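You operate a simulated robot arm through the tools that you are given. There is no shell and no other tool. Be economical: measure what you need, move in short steps, check, and stop when the job is done.

The job below is to be done with a simulated robot arm. You get a single attempt, and the scene is never put back.

## Task
Put the yellow box on the beige wooden trivet.
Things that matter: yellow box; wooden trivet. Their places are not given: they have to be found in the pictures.

The check looks at the end state, three seconds after you hand in, the way a careful person would. Anything else that was tipped, shoved, dropped, spilled or broken makes it a failure.

## Robot
A 7-joint arm with a two-finger parallel gripper, fixed in place. Base frame: the origin is at the foot of the arm, x ahead of it, y to its left, z up; the work surface is at about z = 780. Units: mm, degrees, N and s.
With the tool pointing down near the work surface it reaches from about 300 to 700 mm from the base axis. Its first joint turns from -66.0 to 66.0 degrees. Payload 1.57 kg.
The tool frame sits at the grasp point between the pads (the TCP): z along the fingers, y along the line on which they close. The tips reach 30 mm beyond it. The gripper opens to 110 mm. The fingers are 24 mm wide and 12 mm thick; the gripper's body (48 by 112 mm) begins 78 mm behind the TCP.
Orientation is that of the tool frame in the base frame, as a unit quaternion [x, y, z, w]. With the fingers straight down and closing along the base's y, the tool's x points along the base's -x, its y along +y and its z along -z.

## Interface
- The arm moves only by the tool step_arm. Its argument "steps" is a list of rows, each an object of numbers (a shift or turn left out is 0, a gripper value left out holds the last): "x", "y", "z": the shift along the base's x, y, z in units of 40 mm (1.0 is 40 mm); "ax", "ay", "az": the turn, a rotation vector about the base's x, y, z in units of 6 degrees (1.0 is 6 degrees). In form: [{"x": .., "y": .., "z": .., "ax": .., "ay": .., "az": ..}, ...]. A call has 1 to 8 rows; each row shifts and turns the commanded pose from where the row before left it. "jaw" is the finger opening in mm, from 0 to 110, set as the call begins (left out, the last holds). A call with a number of a shift or a turn outside -1 to 1 is refused whole. A row lasts 0.2 s, in which the tool goes at most 50 mm and 8.6 degrees; a call with a longer step from one row to the next is refused whole, and so is a gripper value outside its range. A pose out of reach is approached as far as the arm can. The call stops where the force on the tool passes 40 N (or 10 N more than at its start, if that is more) or the arm is blocked; 0.2 s more then pass. The fingers move at their own pace (about 108 mm/s each) and stop on an object; they squeeze with about 25 N. The grip force told is the motor's: it shows also when the fingers shut on nothing. Time passes only in rows, and 0.2 s behind the last, so rows that do not move let the fingers close. The reply holds the time, the measured pose of the TCP, the force on the tool along the base axes, the opening and the grip force, in the units named above and with some noise, and new pictures: "pictures" is both (left out), scene, wrist or none.
- Cameras (640 x 400 px; columns grow to the right, rows downward): "scene" is fixed at [172.1, -418.8, 1378.1]; the picture's right is [0.57, -0.82, 0.00], its down [-0.66, -0.46, -0.60] and it looks along [0.49, 0.34, -0.80] (base axes); focal length 329 px, centre (320, 200). "wrist" rides on the gripper at [-36, 0, -80] in the tool frame; the picture's right is [0.00, -1.00, 0.00], its down [0.97, 0.00, -0.24] and it looks along [0.24, 0.00, 0.97] (tool axes); focal length 218 px, centre (320, 200).
- point_at(camera, pixels): for up to 12 pixels [column, row] of the newest picture of that camera ("zoom" is the newest enlarged one), the place [x, y, z] in the base frame of the surface seen there, good to about 2 mm. The clock stands still meanwhile.
- enlarge(camera, box): a new picture of the part [left, top, right, bottom] of that camera's present view, enlarged. The clock stands still meanwhile.
- sign_off(): hands the job in; it is judged then, once.

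Keep the steps short. Do not move on a guess: measure, check each grasp and each placing, and mend mistakes. In all there are 60 turns and 120 pictures (those below and enlarged ones count). Leave the gripper open and the arm clear of the work at the hand-in unless told otherwise, and finish with a single line.

The tools are called after ">>>" as name(argument=value, ...) on one line, values as JSON. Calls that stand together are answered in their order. step_arm: Moves the arm, as the interface text tells. Its arguments: {"type":"object","properties":{"steps":{"type":"array","items":{"type":"object","properties":{"x":{"type":"number"},"y":{"type":"number"},"z":{"type":"number"},"ax":{"type":"number"},"ay":{"type":"number"},"az":{"type":"number"}}}},"jaw":{"type":"number"},"pictures":{"type":"string","enum":["both","scene","wrist","none"]}},"required":["steps"]} The other tools are called the same way: point_at (camera, pixels) gives the place of the surface under pixels of a picture; enlarge (camera, box) takes an enlarged picture of a part of a camera's view; sign_off () hands the job in.

At the start:

```text
time: 0.0
position: [457.1, -165.8, 984.9]
orientation: [0.0, 1.0, 0.0, -0.001]
contact_force: [0.8, 0.5, -0.5]
width: 110.1
grip_force: 0.0
```

scene: 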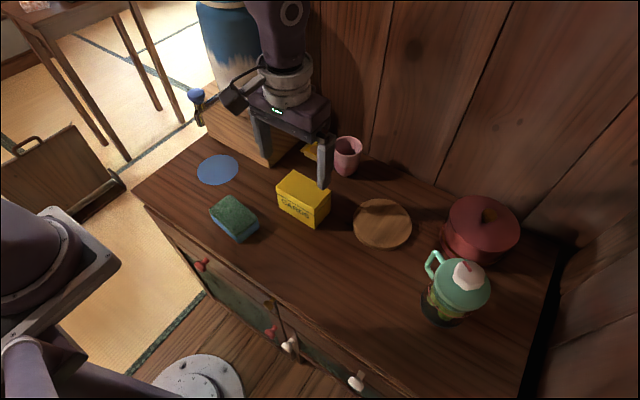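
wrist: 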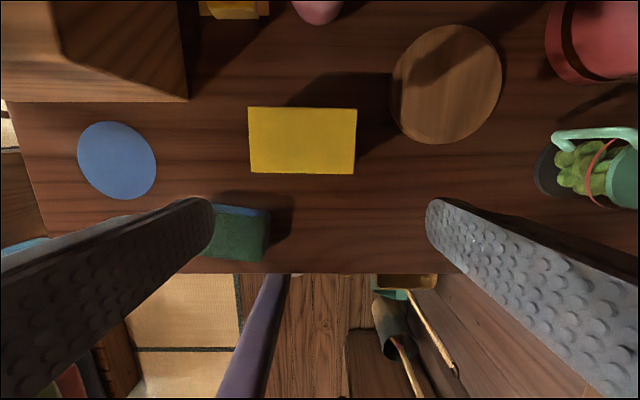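

I see the yellow card box (scene about 303,199) and the round wooden trivet (about 382,223). I'll measure both.

>>> point_at(camera="wrist", pixels=[[249, 108], [356, 109], [353, 173], [251, 172], [302, 140], [448, 84], [392, 85], [502, 85], [448, 26], [448, 143], [240, 235], [300, 190]])

>>> point_at(camera="scene", pixels=[[299, 172], [330, 190], [315, 226], [277, 185], [278, 206], [382, 223], [355, 222], [411, 225], [385, 201], [381, 247], [345, 155], [310, 150]])

>>> enlarge(camera="scene", box=[200, 120, 440, 270])

```text
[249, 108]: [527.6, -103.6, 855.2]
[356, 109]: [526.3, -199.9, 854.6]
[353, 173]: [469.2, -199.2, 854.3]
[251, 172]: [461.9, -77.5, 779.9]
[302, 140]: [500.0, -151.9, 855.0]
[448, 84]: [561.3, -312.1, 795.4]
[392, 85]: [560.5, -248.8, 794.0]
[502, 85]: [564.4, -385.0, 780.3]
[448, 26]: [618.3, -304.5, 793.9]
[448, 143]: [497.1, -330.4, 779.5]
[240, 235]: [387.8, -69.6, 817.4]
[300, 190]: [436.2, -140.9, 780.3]
```

```text
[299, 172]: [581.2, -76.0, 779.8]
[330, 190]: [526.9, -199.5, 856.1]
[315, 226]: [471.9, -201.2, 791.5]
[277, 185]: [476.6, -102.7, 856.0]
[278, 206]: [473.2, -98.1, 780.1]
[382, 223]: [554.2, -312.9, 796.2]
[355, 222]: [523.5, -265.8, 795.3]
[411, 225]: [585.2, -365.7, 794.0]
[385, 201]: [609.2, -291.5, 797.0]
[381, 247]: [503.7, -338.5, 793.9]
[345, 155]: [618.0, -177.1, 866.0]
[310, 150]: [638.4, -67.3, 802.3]
```

```text
2.67 times, centred on (320, 195) of scene
```

zoom: 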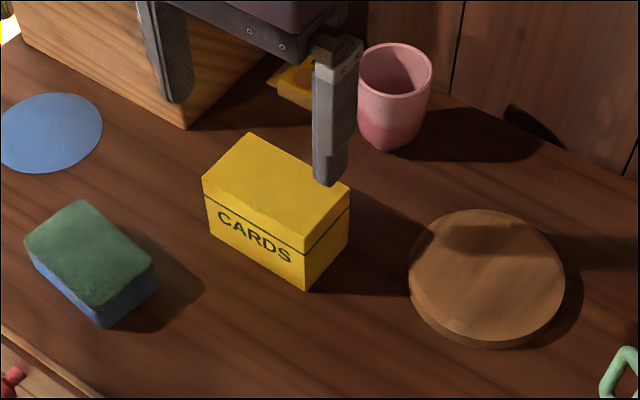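

The box spans x 469–528, y -200 to -102, with its top at 855. The trivet's centre is about (557, -312), its top is at 795 and its radius is about 62. I'll turn the tool 90° so it closes across the 59 mm side, and move over the box centre at this height.

>>> step_arm(steps=[{"az": 1, "x": 0.13, "y": 0.05}, {"az": 1, "x": 0.13, "y": 0.05}, {"az": 1, "x": 0.13, "y": 0.05}, {"az": 1, "x": 0.13, "y": 0.05}, {"az": 1, "x": 0.13, "y": 0.05}, {"az": 1, "x": 0.13, "y": 0.05}, {"az": 1, "x": 0.13, "y": 0.05}, {"az": 1, "x": 0.13, "y": 0.03}], jaw=110, pictures="none")

>>> step_arm(steps=[{"az": 1}, {"az": 1}, {"az": 1}, {"az": 1}, {"az": 1}, {"az": 1}, {"az": 1}, {}])

>>> point_at(camera="scene", pixels=[[480, 215], [445, 235], [450, 205], [460, 270], [435, 255]])

```text
time: 1.8
position: [499.4, -152.1, 986.2]
orientation: [-0.408, 0.913, -0.001, 0.0]
contact_force: [0.8, -0.6, 0.7]
width: 110.0
grip_force: 0.2
```

```text
time: 3.6
position: [498.1, -152.8, 985.1]
orientation: [0.708, -0.706, 0.0, 0.0]
contact_force: [0.2, -0.4, -0.2]
width: 110.0
grip_force: 0.1
```

scene: 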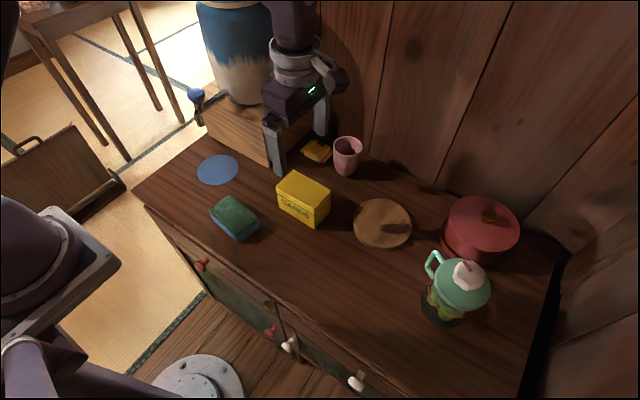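
wrist: 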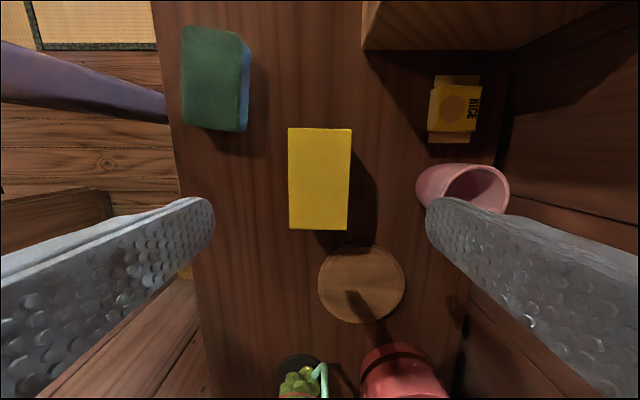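

```text
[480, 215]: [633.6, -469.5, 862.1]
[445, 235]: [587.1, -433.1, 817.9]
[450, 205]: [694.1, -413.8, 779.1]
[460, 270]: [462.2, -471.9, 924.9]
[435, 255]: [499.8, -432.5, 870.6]
```

Another small yellow item sits near (455,110) in the wrist view. I'll look closer to be sure which one is the "yellow box", and measure around the mug.

>>> enlarge(camera="wrist", box=[260, 50, 540, 225])

>>> enlarge(camera="scene", box=[260, 120, 420, 220])

>>> point_at(camera="wrist", pixels=[[289, 129], [351, 129], [348, 229], [290, 228], [455, 110], [420, 190], [325, 285], [404, 285], [362, 250], [362, 321]])

```text
2.29 times, centred on (400, 138) of wrist
```

zoom: 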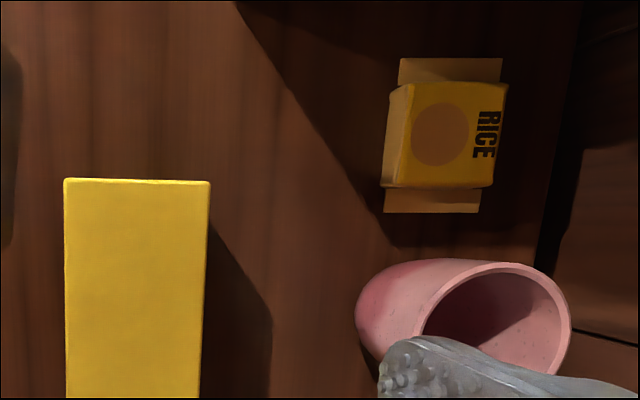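

```text
4.00 times, centred on (340, 170) of scene
```

zoom: 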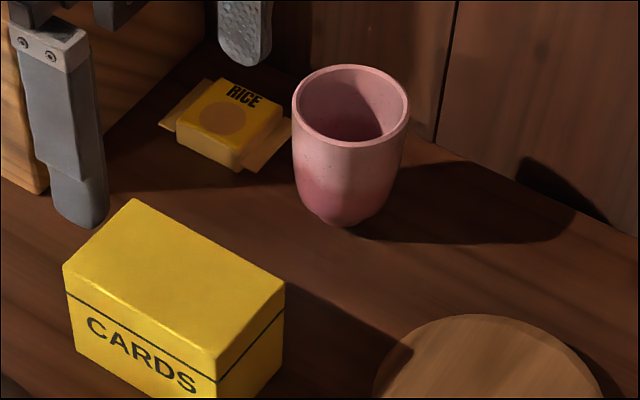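

```text
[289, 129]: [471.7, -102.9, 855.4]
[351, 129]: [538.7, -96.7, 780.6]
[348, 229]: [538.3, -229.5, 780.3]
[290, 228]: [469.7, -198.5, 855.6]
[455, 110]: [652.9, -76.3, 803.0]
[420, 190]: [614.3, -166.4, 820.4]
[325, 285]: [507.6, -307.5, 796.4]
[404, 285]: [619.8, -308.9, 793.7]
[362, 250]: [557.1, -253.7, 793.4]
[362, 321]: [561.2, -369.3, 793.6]
```

The small one is a rice packet, so the CARDS box is the target: centre (499, -151), with a lid seam about 15 mm below the top. The mug begins near x 590, so I'll narrow the jaw to 90 and descend to TCP z 818, which lets the pads grip the body below the lid.

>>> step_arm(steps=[{"z": -0.8, "x": 0.02, "y": 0.04}, {"z": -0.8}, {"z": -0.8}, {"z": -0.7}, {"z": -0.6}, {"z": -0.5}, {}], jaw=90)

```text
time: 5.2
position: [499.4, -150.9, 816.3]
orientation: [-0.706, 0.708, -0.001, 0.0]
contact_force: [0.2, 0.1, 0.2]
width: 90.0
grip_force: 0.0
```

scene: 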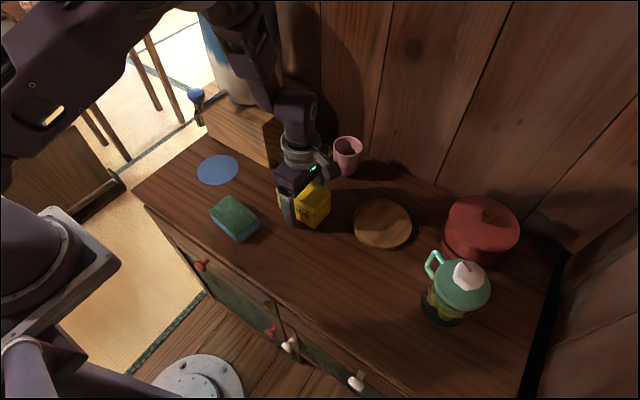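
wrist: 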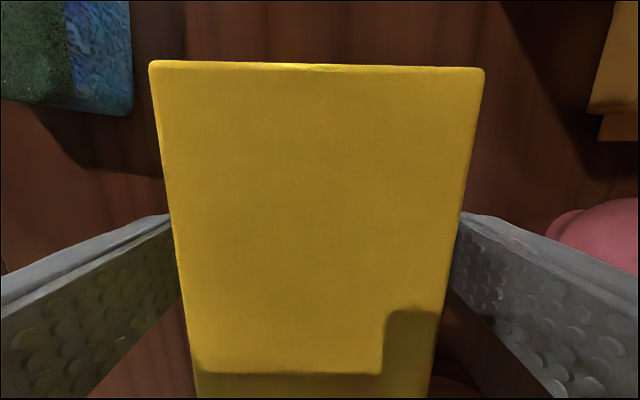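

The fingers straddle the box with no contact, so I'll close.

>>> step_arm(steps=[{}, {}, {}], jaw=0, pictures="none")

```text
time: 6.0
position: [499.7, -150.8, 816.2]
orientation: [-0.707, 0.707, 0.0, 0.0]
contact_force: [0.0, 0.1, -0.1]
width: 60.2
grip_force: 25.1
```

Gripped at 60 mm with 25 N. Next I lift slowly by 60 mm and check.

>>> step_arm(steps=[{"z": 0.2}, {"z": 0.3}, {"z": 0.5}, {"z": 0.5}, {}])

```text
time: 7.2
position: [499.5, -151.5, 878.2]
orientation: [0.707, -0.707, 0.0, 0.0]
contact_force: [0.0, 0.1, -1.6]
width: 60.0
grip_force: 25.0
```

scene: 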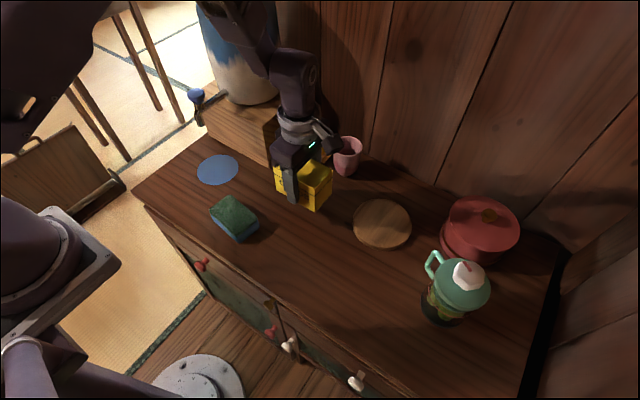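
wrist: 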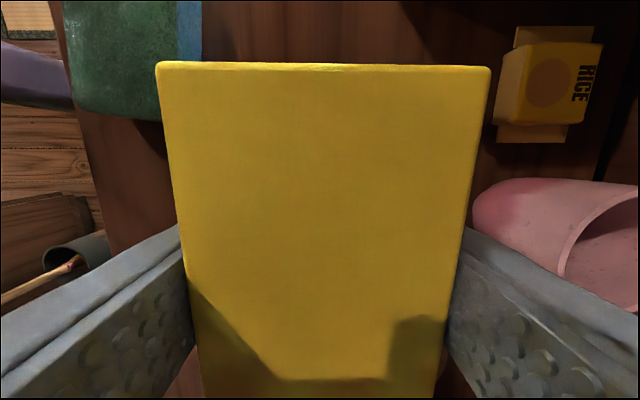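

The box is held, hanging upright. I'll carry it over the trivet's centre (560, -311), mostly along y at first to stay away from the mug.

>>> step_arm(steps=[{"y": -0.5}, {"y": -0.7}, {"y": -0.7, "x": 0.2}, {"y": -0.7, "x": 0.4}, {"y": -0.7, "x": 0.4}, {"y": -0.5, "x": 0.3}, {"y": -0.2, "x": 0.2}, {}])

```text
time: 9.0
position: [558.9, -309.2, 877.0]
orientation: [-0.707, 0.707, 0.0, 0.0]
contact_force: [0.0, -0.8, -2.9]
width: 60.2
grip_force: 25.0
```

scene: 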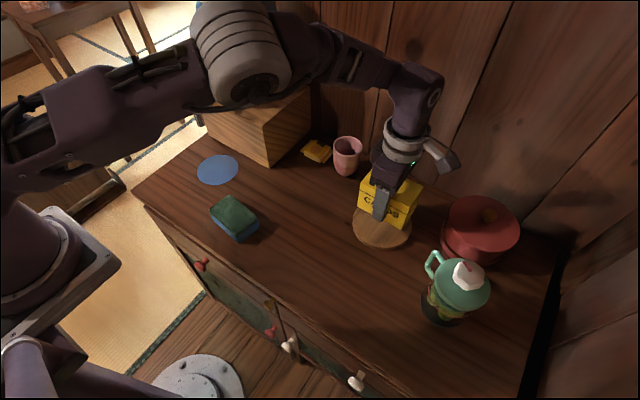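
wrist: 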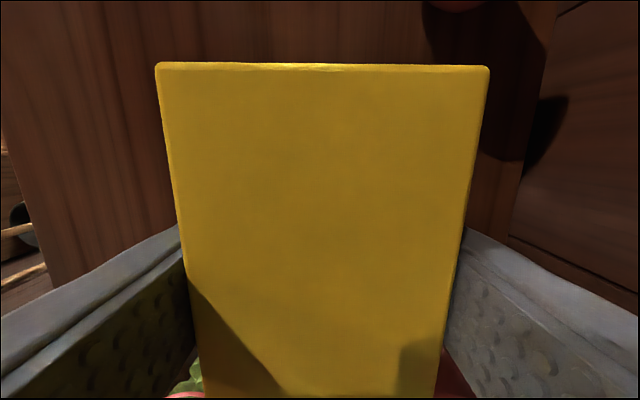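

It's over the trivet. The box bottom should touch at TCP z of about 832, so I'll lower 40 mm with a slight centring move.

>>> step_arm(steps=[{"z": -0.35, "y": -0.04}, {"z": -0.3}, {"z": -0.2}, {"z": -0.15}, {}])

```text
time: 10.2
position: [560.9, -310.7, 836.9]
orientation: [-0.707, 0.707, -0.001, 0.0]
contact_force: [-0.2, -0.4, -1.9]
width: 60.0
grip_force: 24.9
```

scene: 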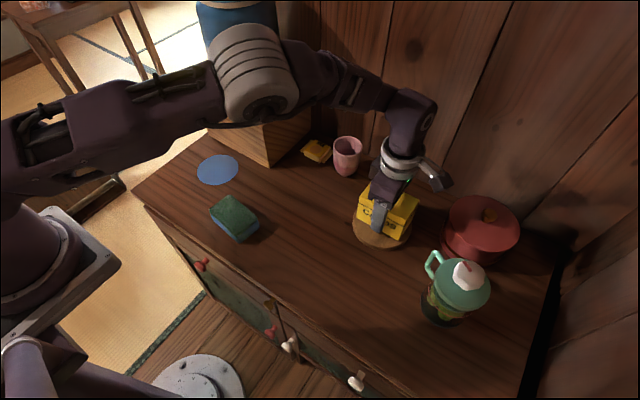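
wrist: 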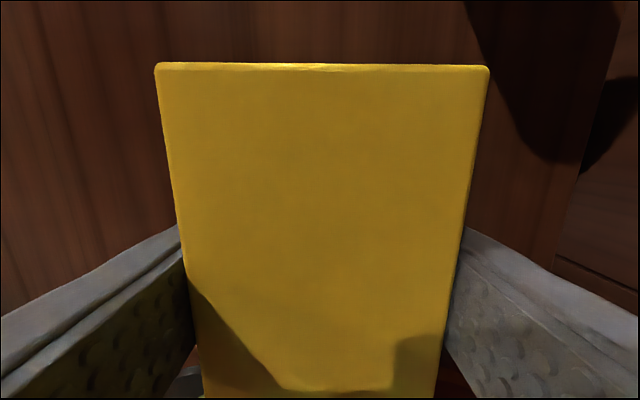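

No contact yet, so I'll lower another 4 mm gently and watch the force.

>>> step_arm(steps=[{"z": -0.05}, {"z": -0.05}, {}], pictures="scene")

>>> enlarge(camera="scene", box=[320, 150, 480, 250])

```text
time: 11.0
position: [560.3, -311.6, 833.2]
orientation: [0.707, -0.707, -0.001, 0.001]
contact_force: [-0.2, 0.8, -0.4]
width: 59.8
grip_force: 25.3
```

scene: 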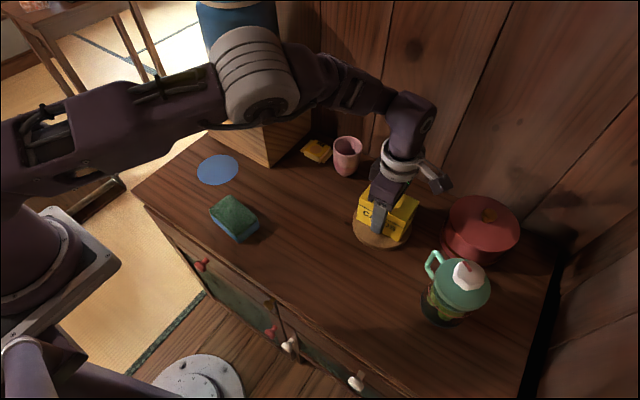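

```text
4.00 times, centred on (400, 200) of scene
```

zoom: 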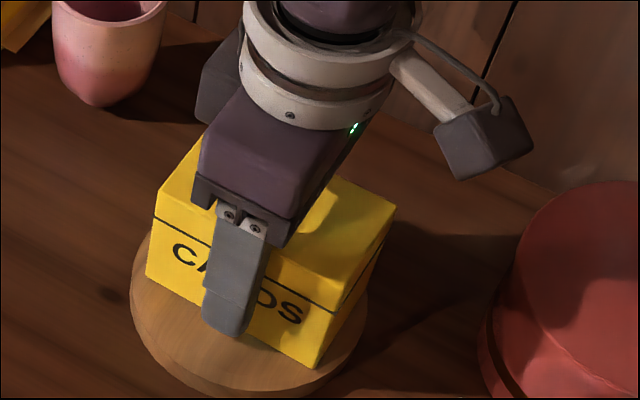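

Still no clear push back. I'll lower in 1 mm steps.

>>> step_arm(steps=[{"z": -0.025}, {"z": -0.025}, {}], pictures="none")

```text
time: 11.8
position: [560.5, -312.3, 832.3]
orientation: [0.707, -0.707, 0.001, 0.0]
contact_force: [-3.3, 5.0, 25.6]
width: 59.8
grip_force: 25.1
```

It's seated: 25 N upward at z 832. I'll ease up 1 mm, then open the jaw to 85.

>>> step_arm(steps=[{"z": 0.02}, {}], pictures="none")

>>> step_arm(steps=[{}, {}, {}], jaw=85)

```text
time: 12.4
position: [561.5, -311.9, 831.5]
orientation: [0.708, -0.707, 0.001, 0.0]
contact_force: [2.5, -1.2, 18.4]
width: 59.9
grip_force: 24.6
```

```text
time: 13.2
position: [560.1, -311.2, 831.9]
orientation: [0.707, -0.707, 0.0, 0.0]
contact_force: [-0.4, -0.5, 1.0]
width: 85.3
grip_force: 0.1
```

scene: 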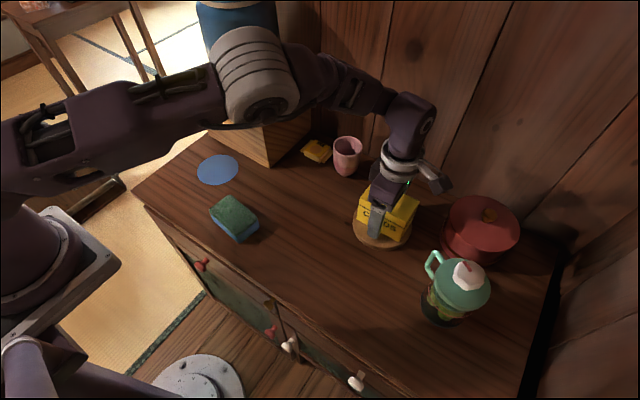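
wrist: 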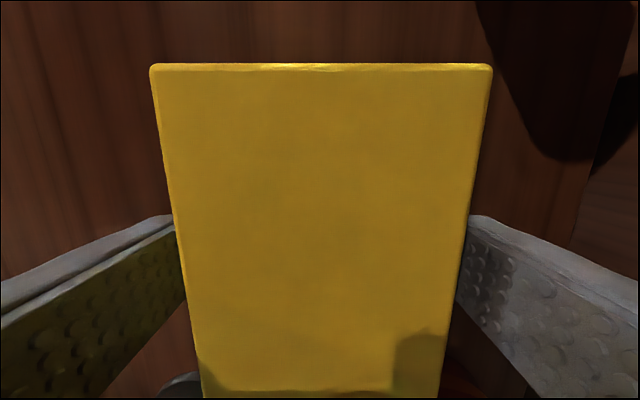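

The jaw is free on both sides. I'll rise straight up, then back off toward the base.

>>> step_arm(steps=[{"z": 0.3}, {"z": 0.7}, {"z": 0.9}, {"z": 0.9}, {"z": 0.9}, {"x": -0.8, "y": 0.5}, {"x": -0.8, "y": 0.8}, {"x": -0.5, "y": 0.8}])

>>> enlarge(camera="scene", box=[320, 150, 480, 250])

```text
time: 15.0
position: [475.0, -227.3, 981.6]
orientation: [-0.706, 0.708, 0.0, 0.001]
contact_force: [-0.7, 0.5, 0.3]
width: 85.0
grip_force: 0.1
```

scene: 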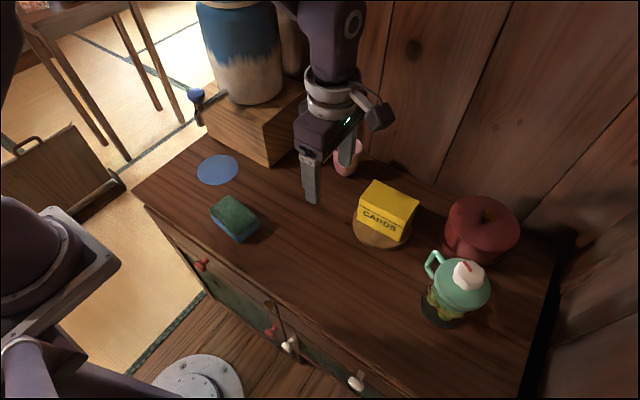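
wrist: 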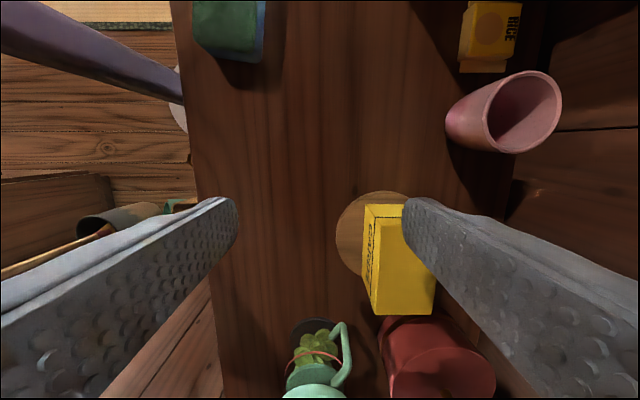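

```text
4.00 times, centred on (400, 200) of scene
```

zoom: 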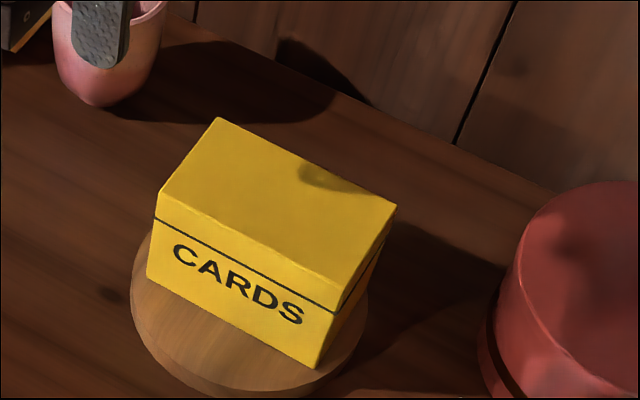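

The box stands upright and squarely on the trivet. Nothing else has been disturbed, the gripper is open and the arm is clear, so I'll hand in.

>>> sign_off()

```text
The job is handed in.
```

The yellow CARDS box is standing upright on the wooden trivet, the gripper is open, the arm is clear, and the job is handed in.
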